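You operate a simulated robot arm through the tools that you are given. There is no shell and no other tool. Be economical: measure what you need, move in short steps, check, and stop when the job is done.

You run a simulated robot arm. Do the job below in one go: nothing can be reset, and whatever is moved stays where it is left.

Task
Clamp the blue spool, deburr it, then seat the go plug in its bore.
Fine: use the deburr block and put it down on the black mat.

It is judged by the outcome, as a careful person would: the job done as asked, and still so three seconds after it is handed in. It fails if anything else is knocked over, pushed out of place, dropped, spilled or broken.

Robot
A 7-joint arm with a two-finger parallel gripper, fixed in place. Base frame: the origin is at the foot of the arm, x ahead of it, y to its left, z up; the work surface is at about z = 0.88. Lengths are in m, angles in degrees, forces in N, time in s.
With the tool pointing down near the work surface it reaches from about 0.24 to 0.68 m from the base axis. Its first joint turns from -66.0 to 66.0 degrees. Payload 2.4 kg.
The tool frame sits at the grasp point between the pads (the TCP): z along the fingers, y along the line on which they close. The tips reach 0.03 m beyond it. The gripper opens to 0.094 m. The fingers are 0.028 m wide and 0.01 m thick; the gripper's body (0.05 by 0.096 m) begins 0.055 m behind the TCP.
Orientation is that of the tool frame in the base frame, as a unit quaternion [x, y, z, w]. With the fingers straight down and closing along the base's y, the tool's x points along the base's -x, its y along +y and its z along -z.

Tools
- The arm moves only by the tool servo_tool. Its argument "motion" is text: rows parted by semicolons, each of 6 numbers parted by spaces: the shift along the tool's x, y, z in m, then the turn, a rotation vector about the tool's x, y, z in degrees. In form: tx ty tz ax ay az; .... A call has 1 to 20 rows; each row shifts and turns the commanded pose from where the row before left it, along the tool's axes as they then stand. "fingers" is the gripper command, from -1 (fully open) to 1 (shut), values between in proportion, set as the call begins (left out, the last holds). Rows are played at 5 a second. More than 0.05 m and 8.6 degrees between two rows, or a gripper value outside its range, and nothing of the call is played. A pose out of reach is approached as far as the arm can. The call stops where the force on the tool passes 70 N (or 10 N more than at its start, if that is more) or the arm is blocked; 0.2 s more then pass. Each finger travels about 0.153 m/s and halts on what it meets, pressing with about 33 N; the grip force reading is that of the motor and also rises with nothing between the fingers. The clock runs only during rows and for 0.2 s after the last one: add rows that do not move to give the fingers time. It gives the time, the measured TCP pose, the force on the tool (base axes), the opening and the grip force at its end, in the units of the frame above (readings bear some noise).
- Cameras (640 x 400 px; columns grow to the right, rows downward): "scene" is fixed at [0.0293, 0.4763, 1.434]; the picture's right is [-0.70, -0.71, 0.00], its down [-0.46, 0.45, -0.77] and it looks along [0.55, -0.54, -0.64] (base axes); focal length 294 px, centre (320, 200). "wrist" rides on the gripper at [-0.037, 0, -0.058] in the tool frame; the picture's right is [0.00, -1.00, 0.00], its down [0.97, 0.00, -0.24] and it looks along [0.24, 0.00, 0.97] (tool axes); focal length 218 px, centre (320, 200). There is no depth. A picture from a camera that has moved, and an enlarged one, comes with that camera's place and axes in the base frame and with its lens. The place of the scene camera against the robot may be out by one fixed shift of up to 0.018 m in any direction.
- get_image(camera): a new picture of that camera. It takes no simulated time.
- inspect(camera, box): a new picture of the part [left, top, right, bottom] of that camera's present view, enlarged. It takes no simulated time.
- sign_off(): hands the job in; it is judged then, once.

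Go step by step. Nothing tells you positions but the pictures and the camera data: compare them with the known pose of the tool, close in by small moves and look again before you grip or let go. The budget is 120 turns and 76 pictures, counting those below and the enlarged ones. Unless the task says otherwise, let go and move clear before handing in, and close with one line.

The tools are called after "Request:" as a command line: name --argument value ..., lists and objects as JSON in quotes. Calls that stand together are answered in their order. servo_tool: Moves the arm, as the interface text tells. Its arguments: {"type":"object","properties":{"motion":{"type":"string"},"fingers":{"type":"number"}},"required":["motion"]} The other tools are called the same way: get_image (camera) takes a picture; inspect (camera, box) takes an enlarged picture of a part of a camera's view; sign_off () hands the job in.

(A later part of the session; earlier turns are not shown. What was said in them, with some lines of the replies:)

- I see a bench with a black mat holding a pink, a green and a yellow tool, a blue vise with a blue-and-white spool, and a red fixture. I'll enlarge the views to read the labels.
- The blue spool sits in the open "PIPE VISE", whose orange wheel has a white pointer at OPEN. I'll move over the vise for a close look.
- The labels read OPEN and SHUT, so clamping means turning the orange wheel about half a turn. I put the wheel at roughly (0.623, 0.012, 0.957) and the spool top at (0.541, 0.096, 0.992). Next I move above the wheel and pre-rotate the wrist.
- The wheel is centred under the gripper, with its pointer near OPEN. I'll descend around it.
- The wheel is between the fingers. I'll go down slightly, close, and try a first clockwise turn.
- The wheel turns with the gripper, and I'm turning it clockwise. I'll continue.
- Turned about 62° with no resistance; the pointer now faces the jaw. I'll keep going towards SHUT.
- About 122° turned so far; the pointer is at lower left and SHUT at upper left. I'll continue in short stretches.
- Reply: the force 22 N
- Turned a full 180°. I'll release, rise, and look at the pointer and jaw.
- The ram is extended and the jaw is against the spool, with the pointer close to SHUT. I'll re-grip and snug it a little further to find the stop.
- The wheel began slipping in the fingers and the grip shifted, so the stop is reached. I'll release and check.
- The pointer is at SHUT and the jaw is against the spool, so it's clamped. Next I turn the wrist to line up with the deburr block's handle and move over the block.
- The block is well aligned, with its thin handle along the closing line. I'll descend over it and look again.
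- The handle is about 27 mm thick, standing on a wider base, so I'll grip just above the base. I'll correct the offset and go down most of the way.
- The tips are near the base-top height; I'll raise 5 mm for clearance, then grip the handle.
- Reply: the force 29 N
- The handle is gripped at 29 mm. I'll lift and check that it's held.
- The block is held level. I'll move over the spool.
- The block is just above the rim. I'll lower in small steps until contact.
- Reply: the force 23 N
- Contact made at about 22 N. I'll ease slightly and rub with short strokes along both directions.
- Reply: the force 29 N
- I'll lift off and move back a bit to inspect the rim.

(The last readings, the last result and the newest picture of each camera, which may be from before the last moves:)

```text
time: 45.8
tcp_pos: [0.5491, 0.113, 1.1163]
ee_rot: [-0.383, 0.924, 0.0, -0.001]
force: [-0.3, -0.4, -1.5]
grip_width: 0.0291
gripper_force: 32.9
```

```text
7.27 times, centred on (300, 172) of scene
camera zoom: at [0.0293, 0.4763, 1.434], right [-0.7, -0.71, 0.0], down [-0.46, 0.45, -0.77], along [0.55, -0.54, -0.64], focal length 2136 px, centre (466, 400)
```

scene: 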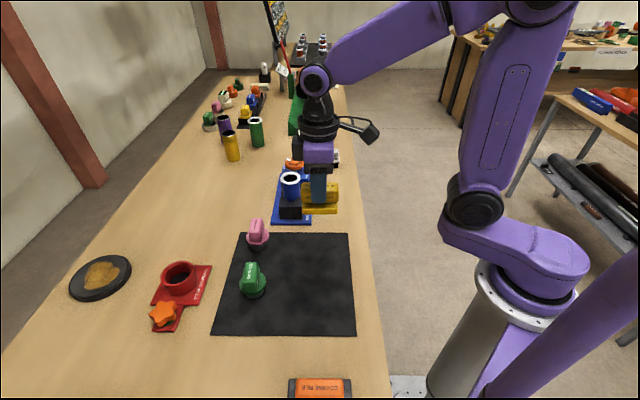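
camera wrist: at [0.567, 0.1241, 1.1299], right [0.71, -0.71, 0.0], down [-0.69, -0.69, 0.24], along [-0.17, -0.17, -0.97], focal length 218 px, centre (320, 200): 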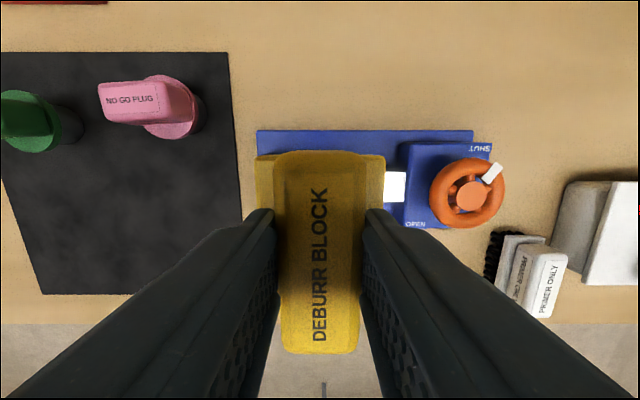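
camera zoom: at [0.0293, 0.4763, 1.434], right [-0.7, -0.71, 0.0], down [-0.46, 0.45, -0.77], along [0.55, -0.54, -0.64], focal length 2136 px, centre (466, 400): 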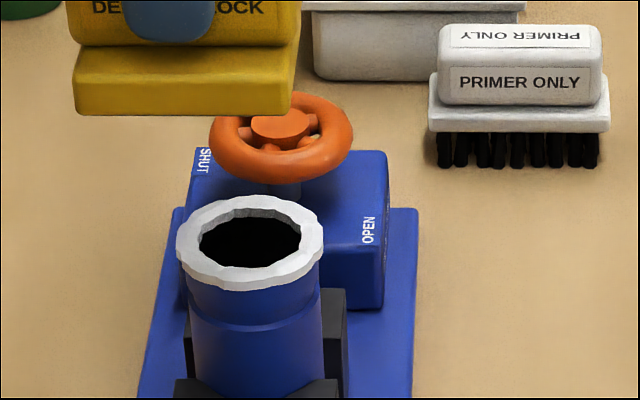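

The burr is still there, so I'll go back down for a longer rubbing with wider strokes.

Request:
servo_tool --motion "0.02 0 0.03 0 0 0; 0 0 0.03 0 0 0; 0 0 0.008 0 0 0; 0 0 0.002 0 0 0; 0 0 0 0 0 0"

Request:
servo_tool --motion "0.01 0 0 0 0 0; 0.01 0 0 0 0 0; -0.01 0 0 0 0 0; -0.01 0 0 0 0 0; -0.01 0 0 0 0 0; -0.01 0 0 0 0 0; 0.01 0 0 0 0 0; 0.01 0 0 0 0 0; 0.01 0 0 0 0 0; 0.01 0 0 0 0 0; -0.01 0 0 0 0 0; -0.01 0 0 0 0 0; -0.01 0 0 0 0 0; -0.01 0 0 0 0 0; 0.01 0 0 0 0 0; 0.01 0 0 0 0 0; 0 0 0 0 0 0"

Request:
servo_tool --motion "0 0.01 0 0 0 0; 0 0.01 0 0 0 0; 0 -0.01 0 0 0 0; 0 -0.01 0 0 0 0; 0 -0.01 0 0 0 0; 0 -0.01 0 0 0 0; 0 0.01 0 0 0 0; 0 0.01 0 0 0 0; 0 0.01 0 0 0 0; 0 0.01 0 0 0 0; 0 -0.01 0 0 0 0; 0 -0.01 0 0 0 0; 0 -0.01 0 0 0 0; 0 -0.01 0 0 0 0; 0 0.01 0 0 0 0; 0 0.01 0 0 0 0; 0 0 0 0 0 0"

Request:
servo_tool --motion "0 0 -0.02 0 0 0; 0 0 -0.03 0 0 0; -0.02 0 -0.02 0 0 0; 0 0 0 0 0 0"

Request:
inspect --camera "scene" --box '[265, 145, 335, 200]'

```text
time: 47.0
tcp_pos: [0.5352, 0.097, 1.0464]
ee_rot: [-0.383, 0.924, -0.001, 0.001]
force: [-4.2, -0.2, 16.4]
grip_width: 0.0294
gripper_force: 33.3
```

```text
time: 50.6
tcp_pos: [0.535, 0.0996, 1.0474]
ee_rot: [-0.383, 0.924, 0.0, 0.003]
force: [5.5, 8.5, 25.4]
grip_width: 0.0292
gripper_force: 32.8
```

```text
time: 54.2
tcp_pos: [0.5355, 0.0962, 1.0473]
ee_rot: [-0.383, 0.924, -0.002, 0.001]
force: [5.2, -9.2, 26.5]
grip_width: 0.0292
gripper_force: 32.7
```

```text
time: 55.2
tcp_pos: [0.5488, 0.1123, 1.1159]
ee_rot: [-0.383, 0.924, 0.0, 0.0]
force: [0.0, 0.2, -1.3]
grip_width: 0.0292
gripper_force: 33.2
```

```text
7.27 times, centred on (300, 172) of scene
camera zoom: at [0.0293, 0.4763, 1.434], right [-0.7, -0.71, 0.0], down [-0.46, 0.45, -0.77], along [0.55, -0.54, -0.64], focal length 2136 px, centre (466, 400)
```

zoom: 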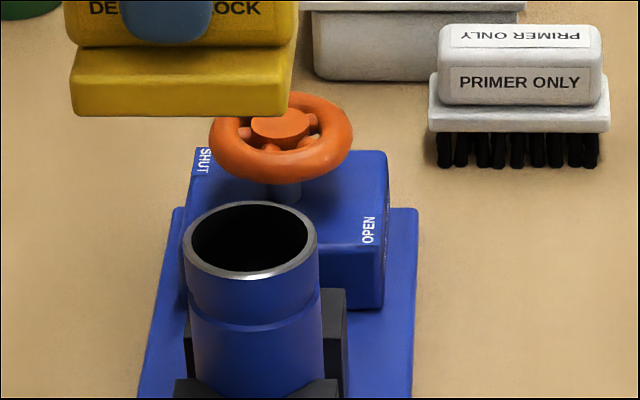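

The burr is gone and the rim is clean metal. I'll return the block to its spot on the mat.

Request:
servo_tool --motion "0.019 0.034 0 0 0 0; 0.019 0.033 0 0 0 0; 0.019 0.033 0 0 0 0; 0.019 0.033 0 0 0 0; 0.018 0.033 0 0 0 0; 0 0 0.04 0 0 0; 0 0 0.04 0 0 0; 0 0 0.04 0 0 0; 0 0 0.04 0 0 0; 0 0 0.01 0 0 0; 0 0 0 0 0 0"

Request:
inspect --camera "scene" --box '[270, 200, 370, 280]'

```text
time: 57.6
tcp_pos: [0.3649, 0.1642, 0.9449]
ee_rot: [-0.384, 0.924, 0.0, 0.001]
force: [-0.8, 1.5, -1.2]
grip_width: 0.0292
gripper_force: 32.3
```

```text
5.00 times, centred on (320, 240) of scene
camera zoom: at [0.0293, 0.4763, 1.434], right [-0.7, -0.71, 0.0], down [-0.46, 0.45, -0.77], along [0.55, -0.54, -0.64], focal length 1469 px, centre (320, 0)
```

zoom: 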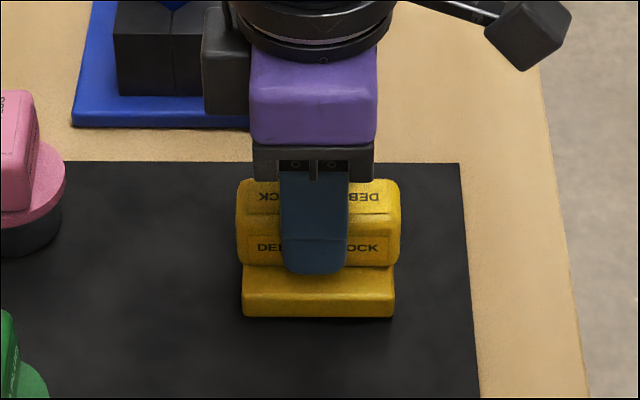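

Request:
servo_tool --motion "0 0 0.003 0 0 0; 0 0 0.002 0 0 0; 0 0 0.001 0 0 0; 0 0 0 0 0 0"

Request:
servo_tool --motion "0 0 0.001 0 0 0; 0 0 0.001 0 0 0; 0 0 0 0 0 0"

```text
time: 58.6
tcp_pos: [0.3664, 0.1634, 0.9412]
ee_rot: [-0.383, 0.924, 0.0, 0.0]
force: [1.3, 0.8, -2.2]
grip_width: 0.0294
gripper_force: 32.9
```

```text
time: 59.4
tcp_pos: [0.3653, 0.1626, 0.9374]
ee_rot: [-0.382, 0.924, 0.0, 0.001]
force: [-2.4, -0.3, 12.7]
grip_width: 0.0293
gripper_force: 33.0
```

The block is back on the mat. I'll release it, rise, move over the green plug and rotate the wrist 90° to close across its handle.

Request:
servo_tool --motion "0 0 0 0 0 0; 0 0 0 0 0 0; 0 0 0 0 0 0; 0 0 0 0 0 0; 0 0 -0.04 0 0 0; 0 0 -0.04 0 0 0; 0 0 -0.04 0 0 0; 0 0 -0.04 0 0 0; 0 0 0 0 0 0" --fingers -1

Request:
servo_tool --motion "-0.033 0.025 0 0 0 8; 0 0 0 0 0 8; 0 0 0 0 0 8; 0 0 0 0 0 8; 0 0 0 0 0 8; 0 0 0 0 0 8; 0 0 0 0 0 8; 0 0 0 0 0 8; 0 0 0 0 0 8; 0 0 0 0 0 8; 0 0 0 0 0 8; 0 0 0 0 0 2; 0.025 0.033 0 0 0 0; 0.025 0.033 0 0 0 0; 0.024 0.035 0 0 0 0; 0 0 0 0 0 0"

Request:
get_image --camera "wrist"

Request:
inspect --camera "scene" --box '[200, 200, 360, 340]'

```text
time: 61.4
tcp_pos: [0.3655, 0.1635, 1.0983]
ee_rot: [-0.383, 0.924, 0.001, 0.0]
force: [0.5, 0.8, 0.3]
grip_width: 0.0941
gripper_force: 0.0
```

```text
time: 64.8
tcp_pos: [0.3895, 0.3291, 1.0981]
ee_rot: [0.383, 0.924, 0.0, 0.0]
force: [0.0, -0.6, -0.1]
grip_width: 0.0939
gripper_force: 0.1
```

```text
30 pictures are left
camera wrist: at [0.4162, 0.3027, 1.1561], right [-0.71, -0.71, 0.0], down [-0.69, 0.69, 0.24], along [-0.17, 0.17, -0.97], focal length 218 px, centre (320, 200)
```

wrist: 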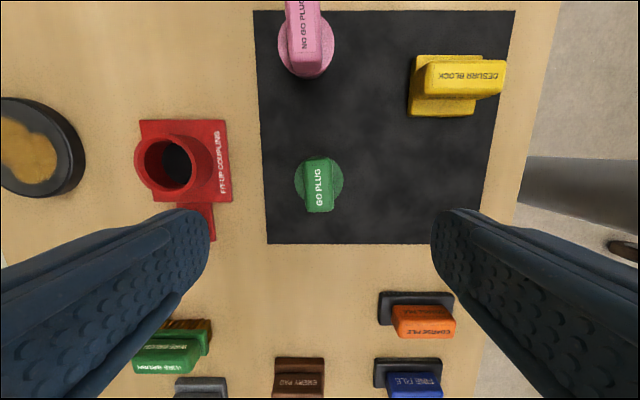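

```text
2.86 times, centred on (280, 270) of scene
camera zoom: at [0.0293, 0.4763, 1.434], right [-0.7, -0.71, 0.0], down [-0.46, 0.45, -0.77], along [0.55, -0.54, -0.64], focal length 839 px, centre (434, 0)
```

zoom: 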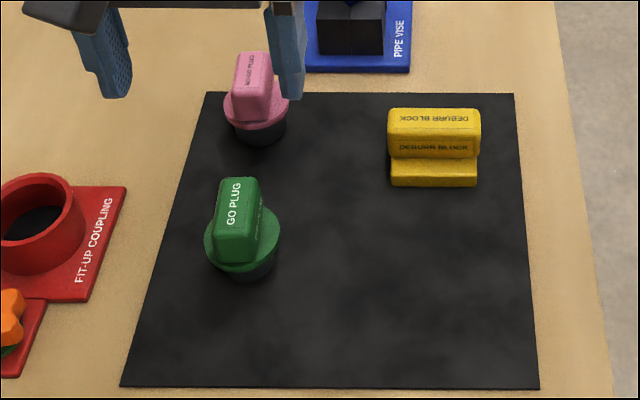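

The green GO PLUG is centred and aligned. I'll descend.

Request:
servo_tool --motion "0 0 0.04 0 0 0; 0 0 0.04 0 0 0; 0 0 0.015 0 0 0; 0 0 0 0 0 0"

Request:
get_image --camera "wrist"

Request:
inspect --camera "scene" --box '[210, 220, 310, 320]'

```text
time: 65.8
tcp_pos: [0.39, 0.3276, 1.0023]
ee_rot: [0.383, 0.924, 0.0, 0.0]
force: [-0.1, -0.7, -0.3]
grip_width: 0.0941
gripper_force: 0.1
```

```text
28 pictures are left
camera wrist: at [0.4161, 0.3022, 1.06], right [-0.71, -0.71, 0.0], down [-0.69, 0.69, 0.24], along [-0.17, 0.17, -0.97], focal length 218 px, centre (320, 200)
```

wrist: 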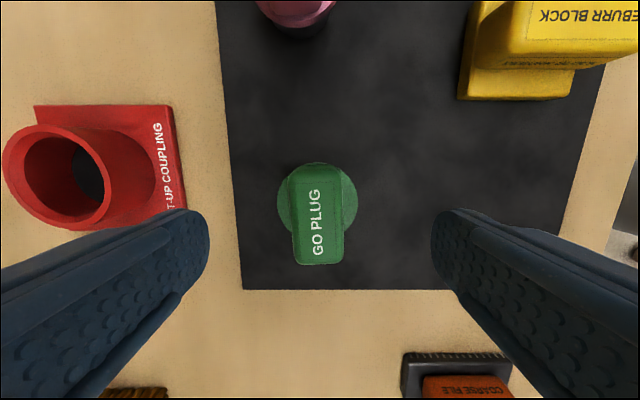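

```text
4.00 times, centred on (260, 270) of scene
camera zoom: at [0.0293, 0.4763, 1.434], right [-0.7, -0.71, 0.0], down [-0.46, 0.45, -0.77], along [0.55, -0.54, -0.64], focal length 1175 px, centre (560, -80)
```

zoom: 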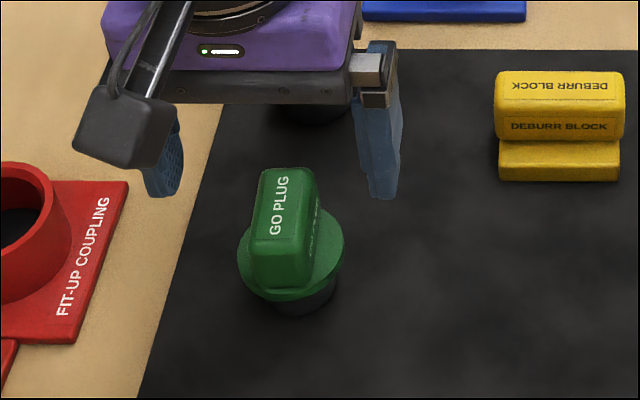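

Request:
servo_tool --motion "0 0.0015 0.03 0 0 0; 0 0 0.02 0 0 0; 0 0 0.005 0 0 0; 0 0 0 0 0 0"

Request:
get_image --camera "wrist"

Request:
inspect --camera "scene" --box '[210, 220, 310, 320]'

```text
time: 66.8
tcp_pos: [0.3906, 0.3295, 0.9475]
ee_rot: [0.383, 0.924, 0.0, 0.0]
force: [0.5, -1.1, -0.6]
grip_width: 0.0941
gripper_force: 0.1
```

```text
26 pictures are left
camera wrist: at [0.4172, 0.3029, 1.0059], right [-0.71, -0.71, 0.0], down [-0.69, 0.69, 0.24], along [-0.17, 0.17, -0.97], focal length 218 px, centre (320, 200)
```

wrist: 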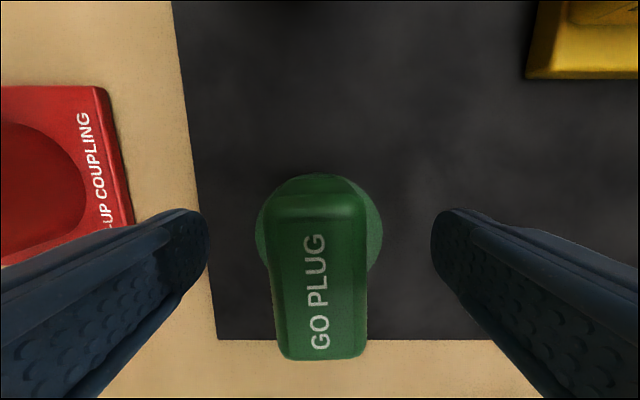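

```text
4.00 times, centred on (260, 270) of scene
camera zoom: at [0.0293, 0.4763, 1.434], right [-0.7, -0.71, 0.0], down [-0.46, 0.45, -0.77], along [0.55, -0.54, -0.64], focal length 1175 px, centre (560, -80)
```

zoom: 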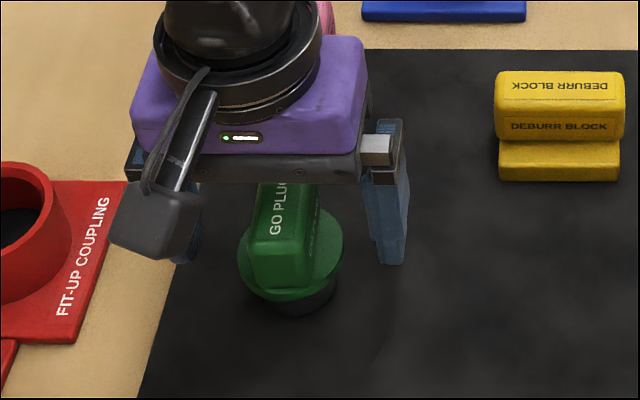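

The flange top is at about 0.921, so I'll raise to keep the fingertips above it, then grip the handle.

Request:
servo_tool --motion "0 0 -0.009 0 0 0; 0 0 0 0 0 0"

Request:
servo_tool --motion "0 0 0 0 0 0; 0 0 0 0 0 0; 0 0 0 0 0 0; 0 0 0 0 0 0" --fingers 1

Request:
get_image --camera "wrist"

```text
time: 67.4
tcp_pos: [0.3913, 0.329, 0.9567]
ee_rot: [0.383, 0.924, 0.0, 0.0]
force: [-0.4, 1.0, -0.1]
grip_width: 0.0939
gripper_force: 0.1
```

```text
time: 68.4
tcp_pos: [0.3904, 0.3298, 0.9567]
ee_rot: [0.383, 0.924, -0.001, 0.0]
force: [1.4, -1.1, 3.3]
grip_width: 0.0321
gripper_force: 32.9
```

```text
24 pictures are left
camera wrist: at [0.4171, 0.3027, 1.0152], right [-0.71, -0.71, 0.0], down [-0.69, 0.69, 0.24], along [-0.17, 0.17, -0.97], focal length 218 px, centre (320, 200)
```

wrist: 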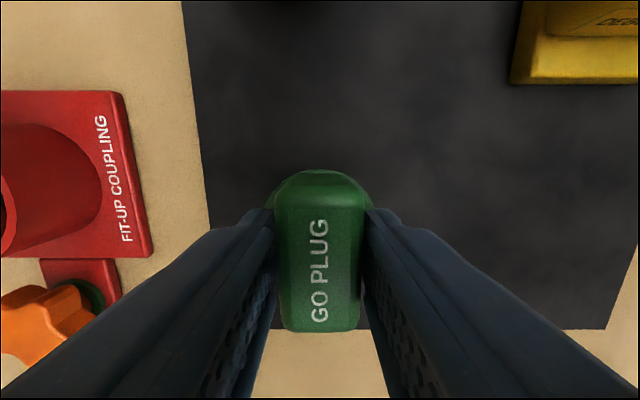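

The plug is gripped with its axis close to the tool axis. I'll lift it and move to a spot short of the spool where the wrist camera can see the rim.

Request:
servo_tool --motion "0 0 -0.02 0 0 0; 0 0 -0.04 0 0 0; 0 0 -0.04 0 0 0; 0 0 -0.044 0 0 0; -0.038 -0.012 0 0 0 0; -0.038 -0.012 0 0 0 0; -0.038 -0.012 0 0 0 0; -0.038 -0.012 0 0 0 0; -0.035 -0.01 0 0 0 0; 0 0 0 0 0 0; 0 0 0 0 0 0"

Request:
get_image --camera "wrist"

Request:
inspect --camera "scene" --box '[230, 120, 350, 240]'

```text
time: 70.8
tcp_pos: [0.4815, 0.1536, 1.1015]
ee_rot: [0.382, 0.924, 0.001, -0.001]
force: [-0.5, -0.7, -1.0]
grip_width: 0.0319
gripper_force: 33.2
```

```text
23 pictures are left
camera wrist: at [0.5084, 0.1285, 1.1597], right [-0.71, -0.71, 0.0], down [-0.69, 0.69, 0.24], along [-0.17, 0.17, -0.97], focal length 218 px, centre (320, 200)
```

wrist: 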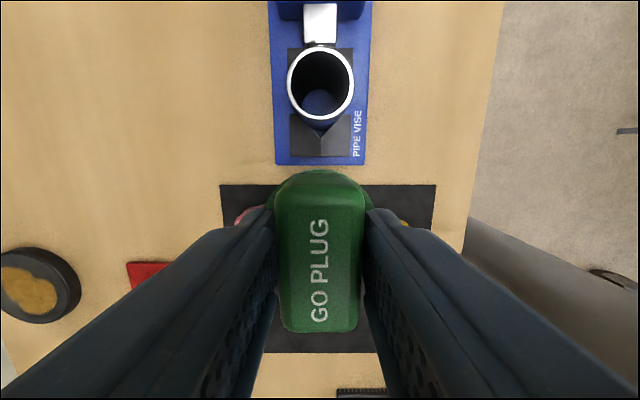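

```text
3.33 times, centred on (290, 180) of scene
camera zoom: at [0.0293, 0.4763, 1.434], right [-0.7, -0.71, 0.0], down [-0.46, 0.45, -0.77], along [0.55, -0.54, -0.64], focal length 979 px, centre (420, 267)
```

zoom: 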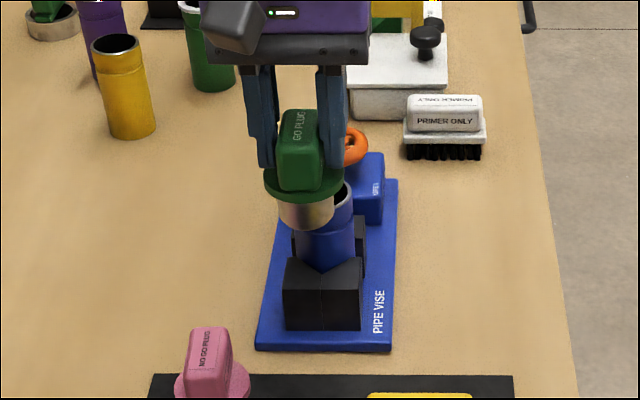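

Request:
inspect --camera "wrist" --box '[270, 35, 370, 135]'

```text
4.00 times, centred on (320, 85) of wrist
camera zoom: at [0.5084, 0.1285, 1.1597], right [-0.71, -0.71, 0.0], down [-0.69, 0.69, 0.24], along [-0.17, 0.17, -0.97], focal length 873 px, centre (320, 660)
```

zoom: 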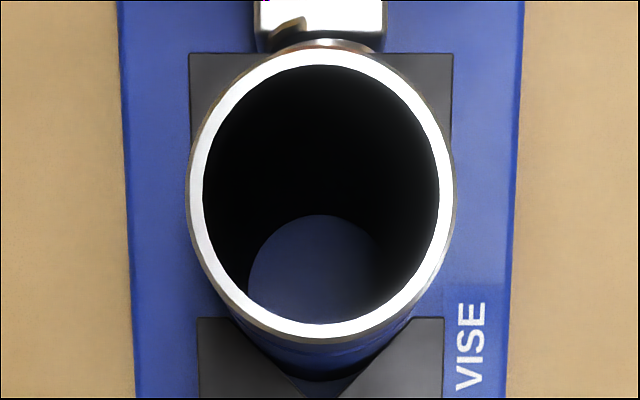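

The bore is about 41.5 mm, the plug stub about 38 mm. The bore centre is 78 mm ahead along tool −x, so I'll move there and verify from the scene camera.

Request:
servo_tool --motion "-0.026 0 0 0 0 0; -0.026 0 0 0 0 0; -0.026 0 0 0 0 0; 0 0 0.02 0 0 0; 0 0 0.005 0 0 0; 0 0 0 0 0 0; 0 0 0 0 0 0"

Request:
inspect --camera "scene" --box '[265, 145, 335, 200]'

Request:
get_image --camera "wrist"

```text
time: 72.4
tcp_pos: [0.5371, 0.1005, 1.0755]
ee_rot: [0.383, 0.924, 0.0, 0.0]
force: [0.9, 0.8, -1.9]
grip_width: 0.032
gripper_force: 33.4
```

```text
7.27 times, centred on (300, 172) of scene
camera zoom: at [0.0293, 0.4763, 1.434], right [-0.7, -0.71, 0.0], down [-0.46, 0.45, -0.77], along [0.55, -0.54, -0.64], focal length 2136 px, centre (466, 400)
```

zoom: 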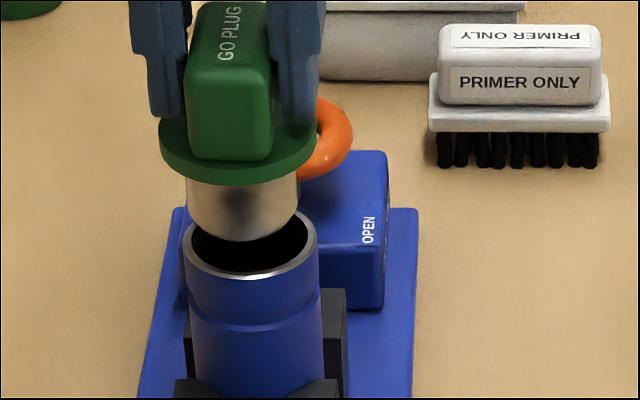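

```text
19 pictures are left
camera wrist: at [0.5636, 0.0742, 1.1347], right [-0.71, -0.71, 0.0], down [-0.69, 0.69, 0.24], along [-0.17, 0.17, -0.97], focal length 218 px, centre (320, 200)
```

wrist: 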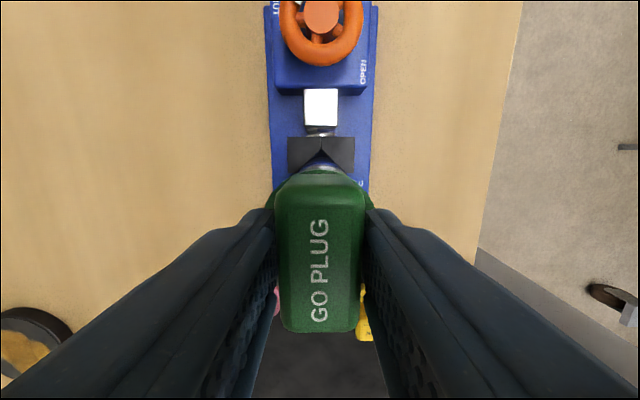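

The scene view and TCP reading both suggest the plug is about 2 mm off towards tool +y/+x. I'll correct and re-check.

Request:
servo_tool --motion "-0.001 -0.002 0 0 0 0; 0 0 0 0 0 0; 0 0 0 0 0 0"

Request:
servo_tool --motion "0 0 0.012 0 0 0; 0 0 0 0 0 0; 0 0 0 0 0 0"

Request:
inspect --camera "scene" --box '[265, 145, 335, 200]'

```text
time: 73.2
tcp_pos: [0.5365, 0.0971, 1.0766]
ee_rot: [0.383, 0.924, 0.0, 0.0]
force: [0.7, 0.5, -1.3]
grip_width: 0.0321
gripper_force: 32.8
```

```text
time: 74.0
tcp_pos: [0.5358, 0.0972, 1.0633]
ee_rot: [0.382, 0.924, 0.0, -0.001]
force: [0.2, -0.6, -1.4]
grip_width: 0.0319
gripper_force: 33.4
```

```text
7.27 times, centred on (300, 172) of scene
camera zoom: at [0.0293, 0.4763, 1.434], right [-0.7, -0.71, 0.0], down [-0.46, 0.45, -0.77], along [0.55, -0.54, -0.64], focal length 2136 px, centre (466, 400)
```

zoom: 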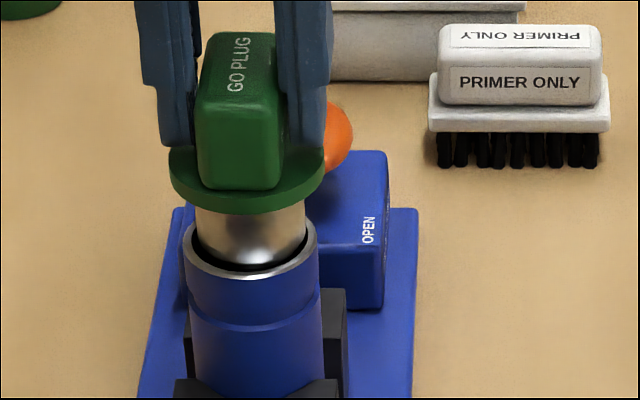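

The plug is centred over the bore in both directions. I'll lower it in small steps and watch the force.

Request:
servo_tool --motion "0 0 0.003 0 0 0; 0 0 0.003 0 0 0; 0 0 0.003 0 0 0; 0 0 0 0 0 0"

Request:
servo_tool --motion "0 0 0.003 0 0 0; 0 0 0.003 0 0 0; 0 0 0 0 0 0"

Request:
inspect --camera "scene" --box '[265, 145, 335, 200]'

```text
time: 75.0
tcp_pos: [0.5363, 0.0974, 1.0556]
ee_rot: [0.382, 0.924, 0.0, 0.0]
force: [0.5, -0.3, -1.2]
grip_width: 0.0321
gripper_force: 33.6
```

```text
time: 75.8
tcp_pos: [0.5359, 0.0999, 1.0497]
ee_rot: [0.383, 0.924, 0.0, 0.0]
force: [-0.1, -0.7, -1.5]
grip_width: 0.032
gripper_force: 33.1
```

```text
7.27 times, centred on (300, 172) of scene
camera zoom: at [0.0293, 0.4763, 1.434], right [-0.7, -0.71, 0.0], down [-0.46, 0.45, -0.77], along [0.55, -0.54, -0.64], focal length 2136 px, centre (466, 400)
```

zoom: 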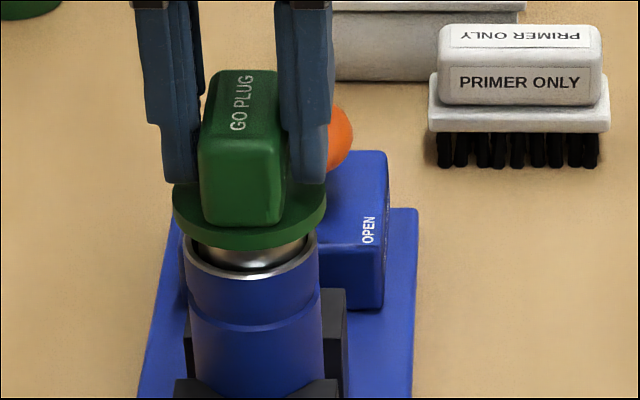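

The plug is entering the bore freely. I'll keep lowering until the flange seats.

Request:
servo_tool --motion "0 0 0.003 0 0 0; 0 0 0.003 0 0 0; 0 0 0.002 0 0 0; 0 0 0 0 0 0"

Request:
servo_tool --motion "0 0 0.002 0 0 0; 0 0 0.001 0 0 0; 0 0 0 0 0 0"

Request:
inspect --camera "scene" --box '[265, 145, 335, 200]'

```text
time: 76.8
tcp_pos: [0.5364, 0.0983, 1.0408]
ee_rot: [0.382, 0.924, 0.0, 0.0]
force: [-0.2, 0.5, -1.2]
grip_width: 0.032
gripper_force: 33.2
```

```text
time: 77.6
tcp_pos: [0.5366, 0.0976, 1.0381]
ee_rot: [0.382, 0.924, 0.0, -0.001]
force: [0.1, 0.5, -1.3]
grip_width: 0.0322
gripper_force: 33.0
```

```text
7.27 times, centred on (300, 172) of scene
camera zoom: at [0.0293, 0.4763, 1.434], right [-0.7, -0.71, 0.0], down [-0.46, 0.45, -0.77], along [0.55, -0.54, -0.64], focal length 2136 px, centre (466, 400)
```

zoom: 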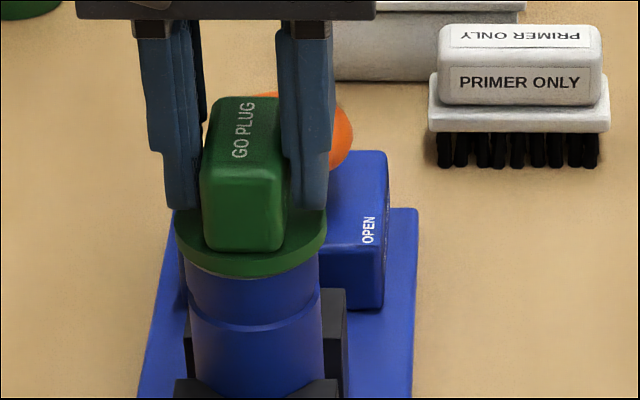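

Request:
servo_tool --motion "0 0 0.002 0 0 0; 0 0 0.001 0 0 0; 0 0 0 0 0 0"

Request:
servo_tool --motion "0 0 0.001 0 0 0; 0 0 0.001 0 0 0; 0 0 0 0 0 0"

```text
time: 78.4
tcp_pos: [0.5375, 0.098, 1.0364]
ee_rot: [0.382, 0.924, 0.001, 0.001]
force: [-0.4, -0.9, 3.0]
grip_width: 0.0318
gripper_force: 32.5
```

```text
time: 79.2
tcp_pos: [0.5389, 0.0986, 1.0354]
ee_rot: [0.383, 0.924, 0.001, 0.003]
force: [-5.5, 2.2, 31.2]
grip_width: 0.0321
gripper_force: 32.9
```

Force rose to 31 N at the flange, so the plug is seated. I'll ease off, release, and rise straight up.

Request:
servo_tool --motion "0 0 -0.001 0 0 0; 0 0 0 0 0 0"

Request:
servo_tool --motion "0 0 0 0 0 0; 0 0 0 0 0 0; 0 0 0 0 0 0; 0 0 -0.03 0 0 0; 0 0 -0.04 0 0 0; 0 0 -0.04 0 0 0; 0 0 -0.04 0 0 0; 0.04 0 0 0 0 0; 0.04 0 0 0 0 0; 0 0 0 0 0 0" --fingers -1

Request:
get_image --camera "scene"

Request:
inspect --camera "scene" --box '[265, 145, 335, 200]'

Request:
get_image --camera "wrist"

```text
time: 79.8
tcp_pos: [0.5368, 0.0996, 1.0345]
ee_rot: [0.383, 0.924, 0.001, 0.001]
force: [1.5, 4.6, 26.1]
grip_width: 0.0321
gripper_force: 32.8
```

```text
time: 82.0
tcp_pos: [0.4774, 0.1547, 1.1845]
ee_rot: [0.382, 0.924, 0.001, 0.0]
force: [-0.4, -0.1, 0.3]
grip_width: 0.0943
gripper_force: 0.0
```

```text
15 pictures are left
```

scene: 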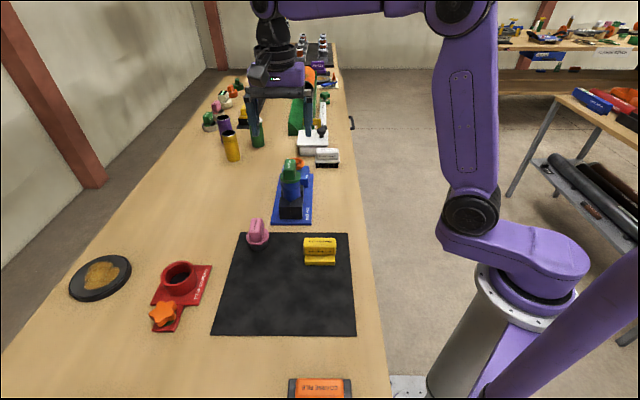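

```text
7.27 times, centred on (300, 172) of scene
camera zoom: at [0.0293, 0.4763, 1.434], right [-0.7, -0.71, 0.0], down [-0.46, 0.45, -0.77], along [0.55, -0.54, -0.64], focal length 2136 px, centre (466, 400)
```

zoom: 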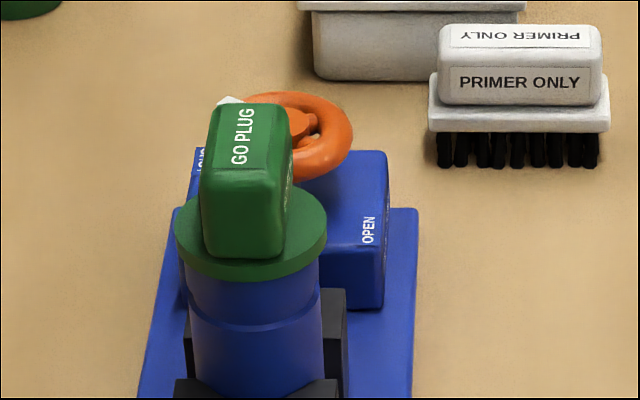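

```text
13 pictures are left
camera wrist: at [0.5053, 0.1289, 1.2425], right [-0.71, -0.71, 0.0], down [-0.69, 0.69, 0.24], along [-0.17, 0.17, -0.97], focal length 218 px, centre (320, 200)
```

wrist: 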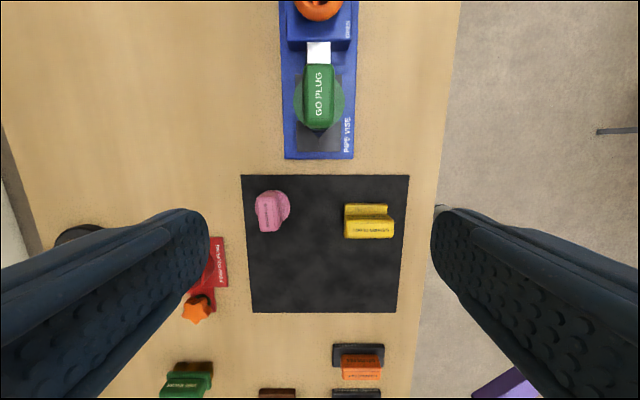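

The plug is flush in the bore, the vise pointer is still at SHUT, and the deburr block sits on the mat. The arm is clear, so I'm handing in.

Request:
sign_off

```text
The job is handed in.
```

The blue spool is clamped with the vise wheel at SHUT and its rim deburred. The deburr block is back on the black mat, the go plug is seated in the bore, and I saw nothing else disturbed.
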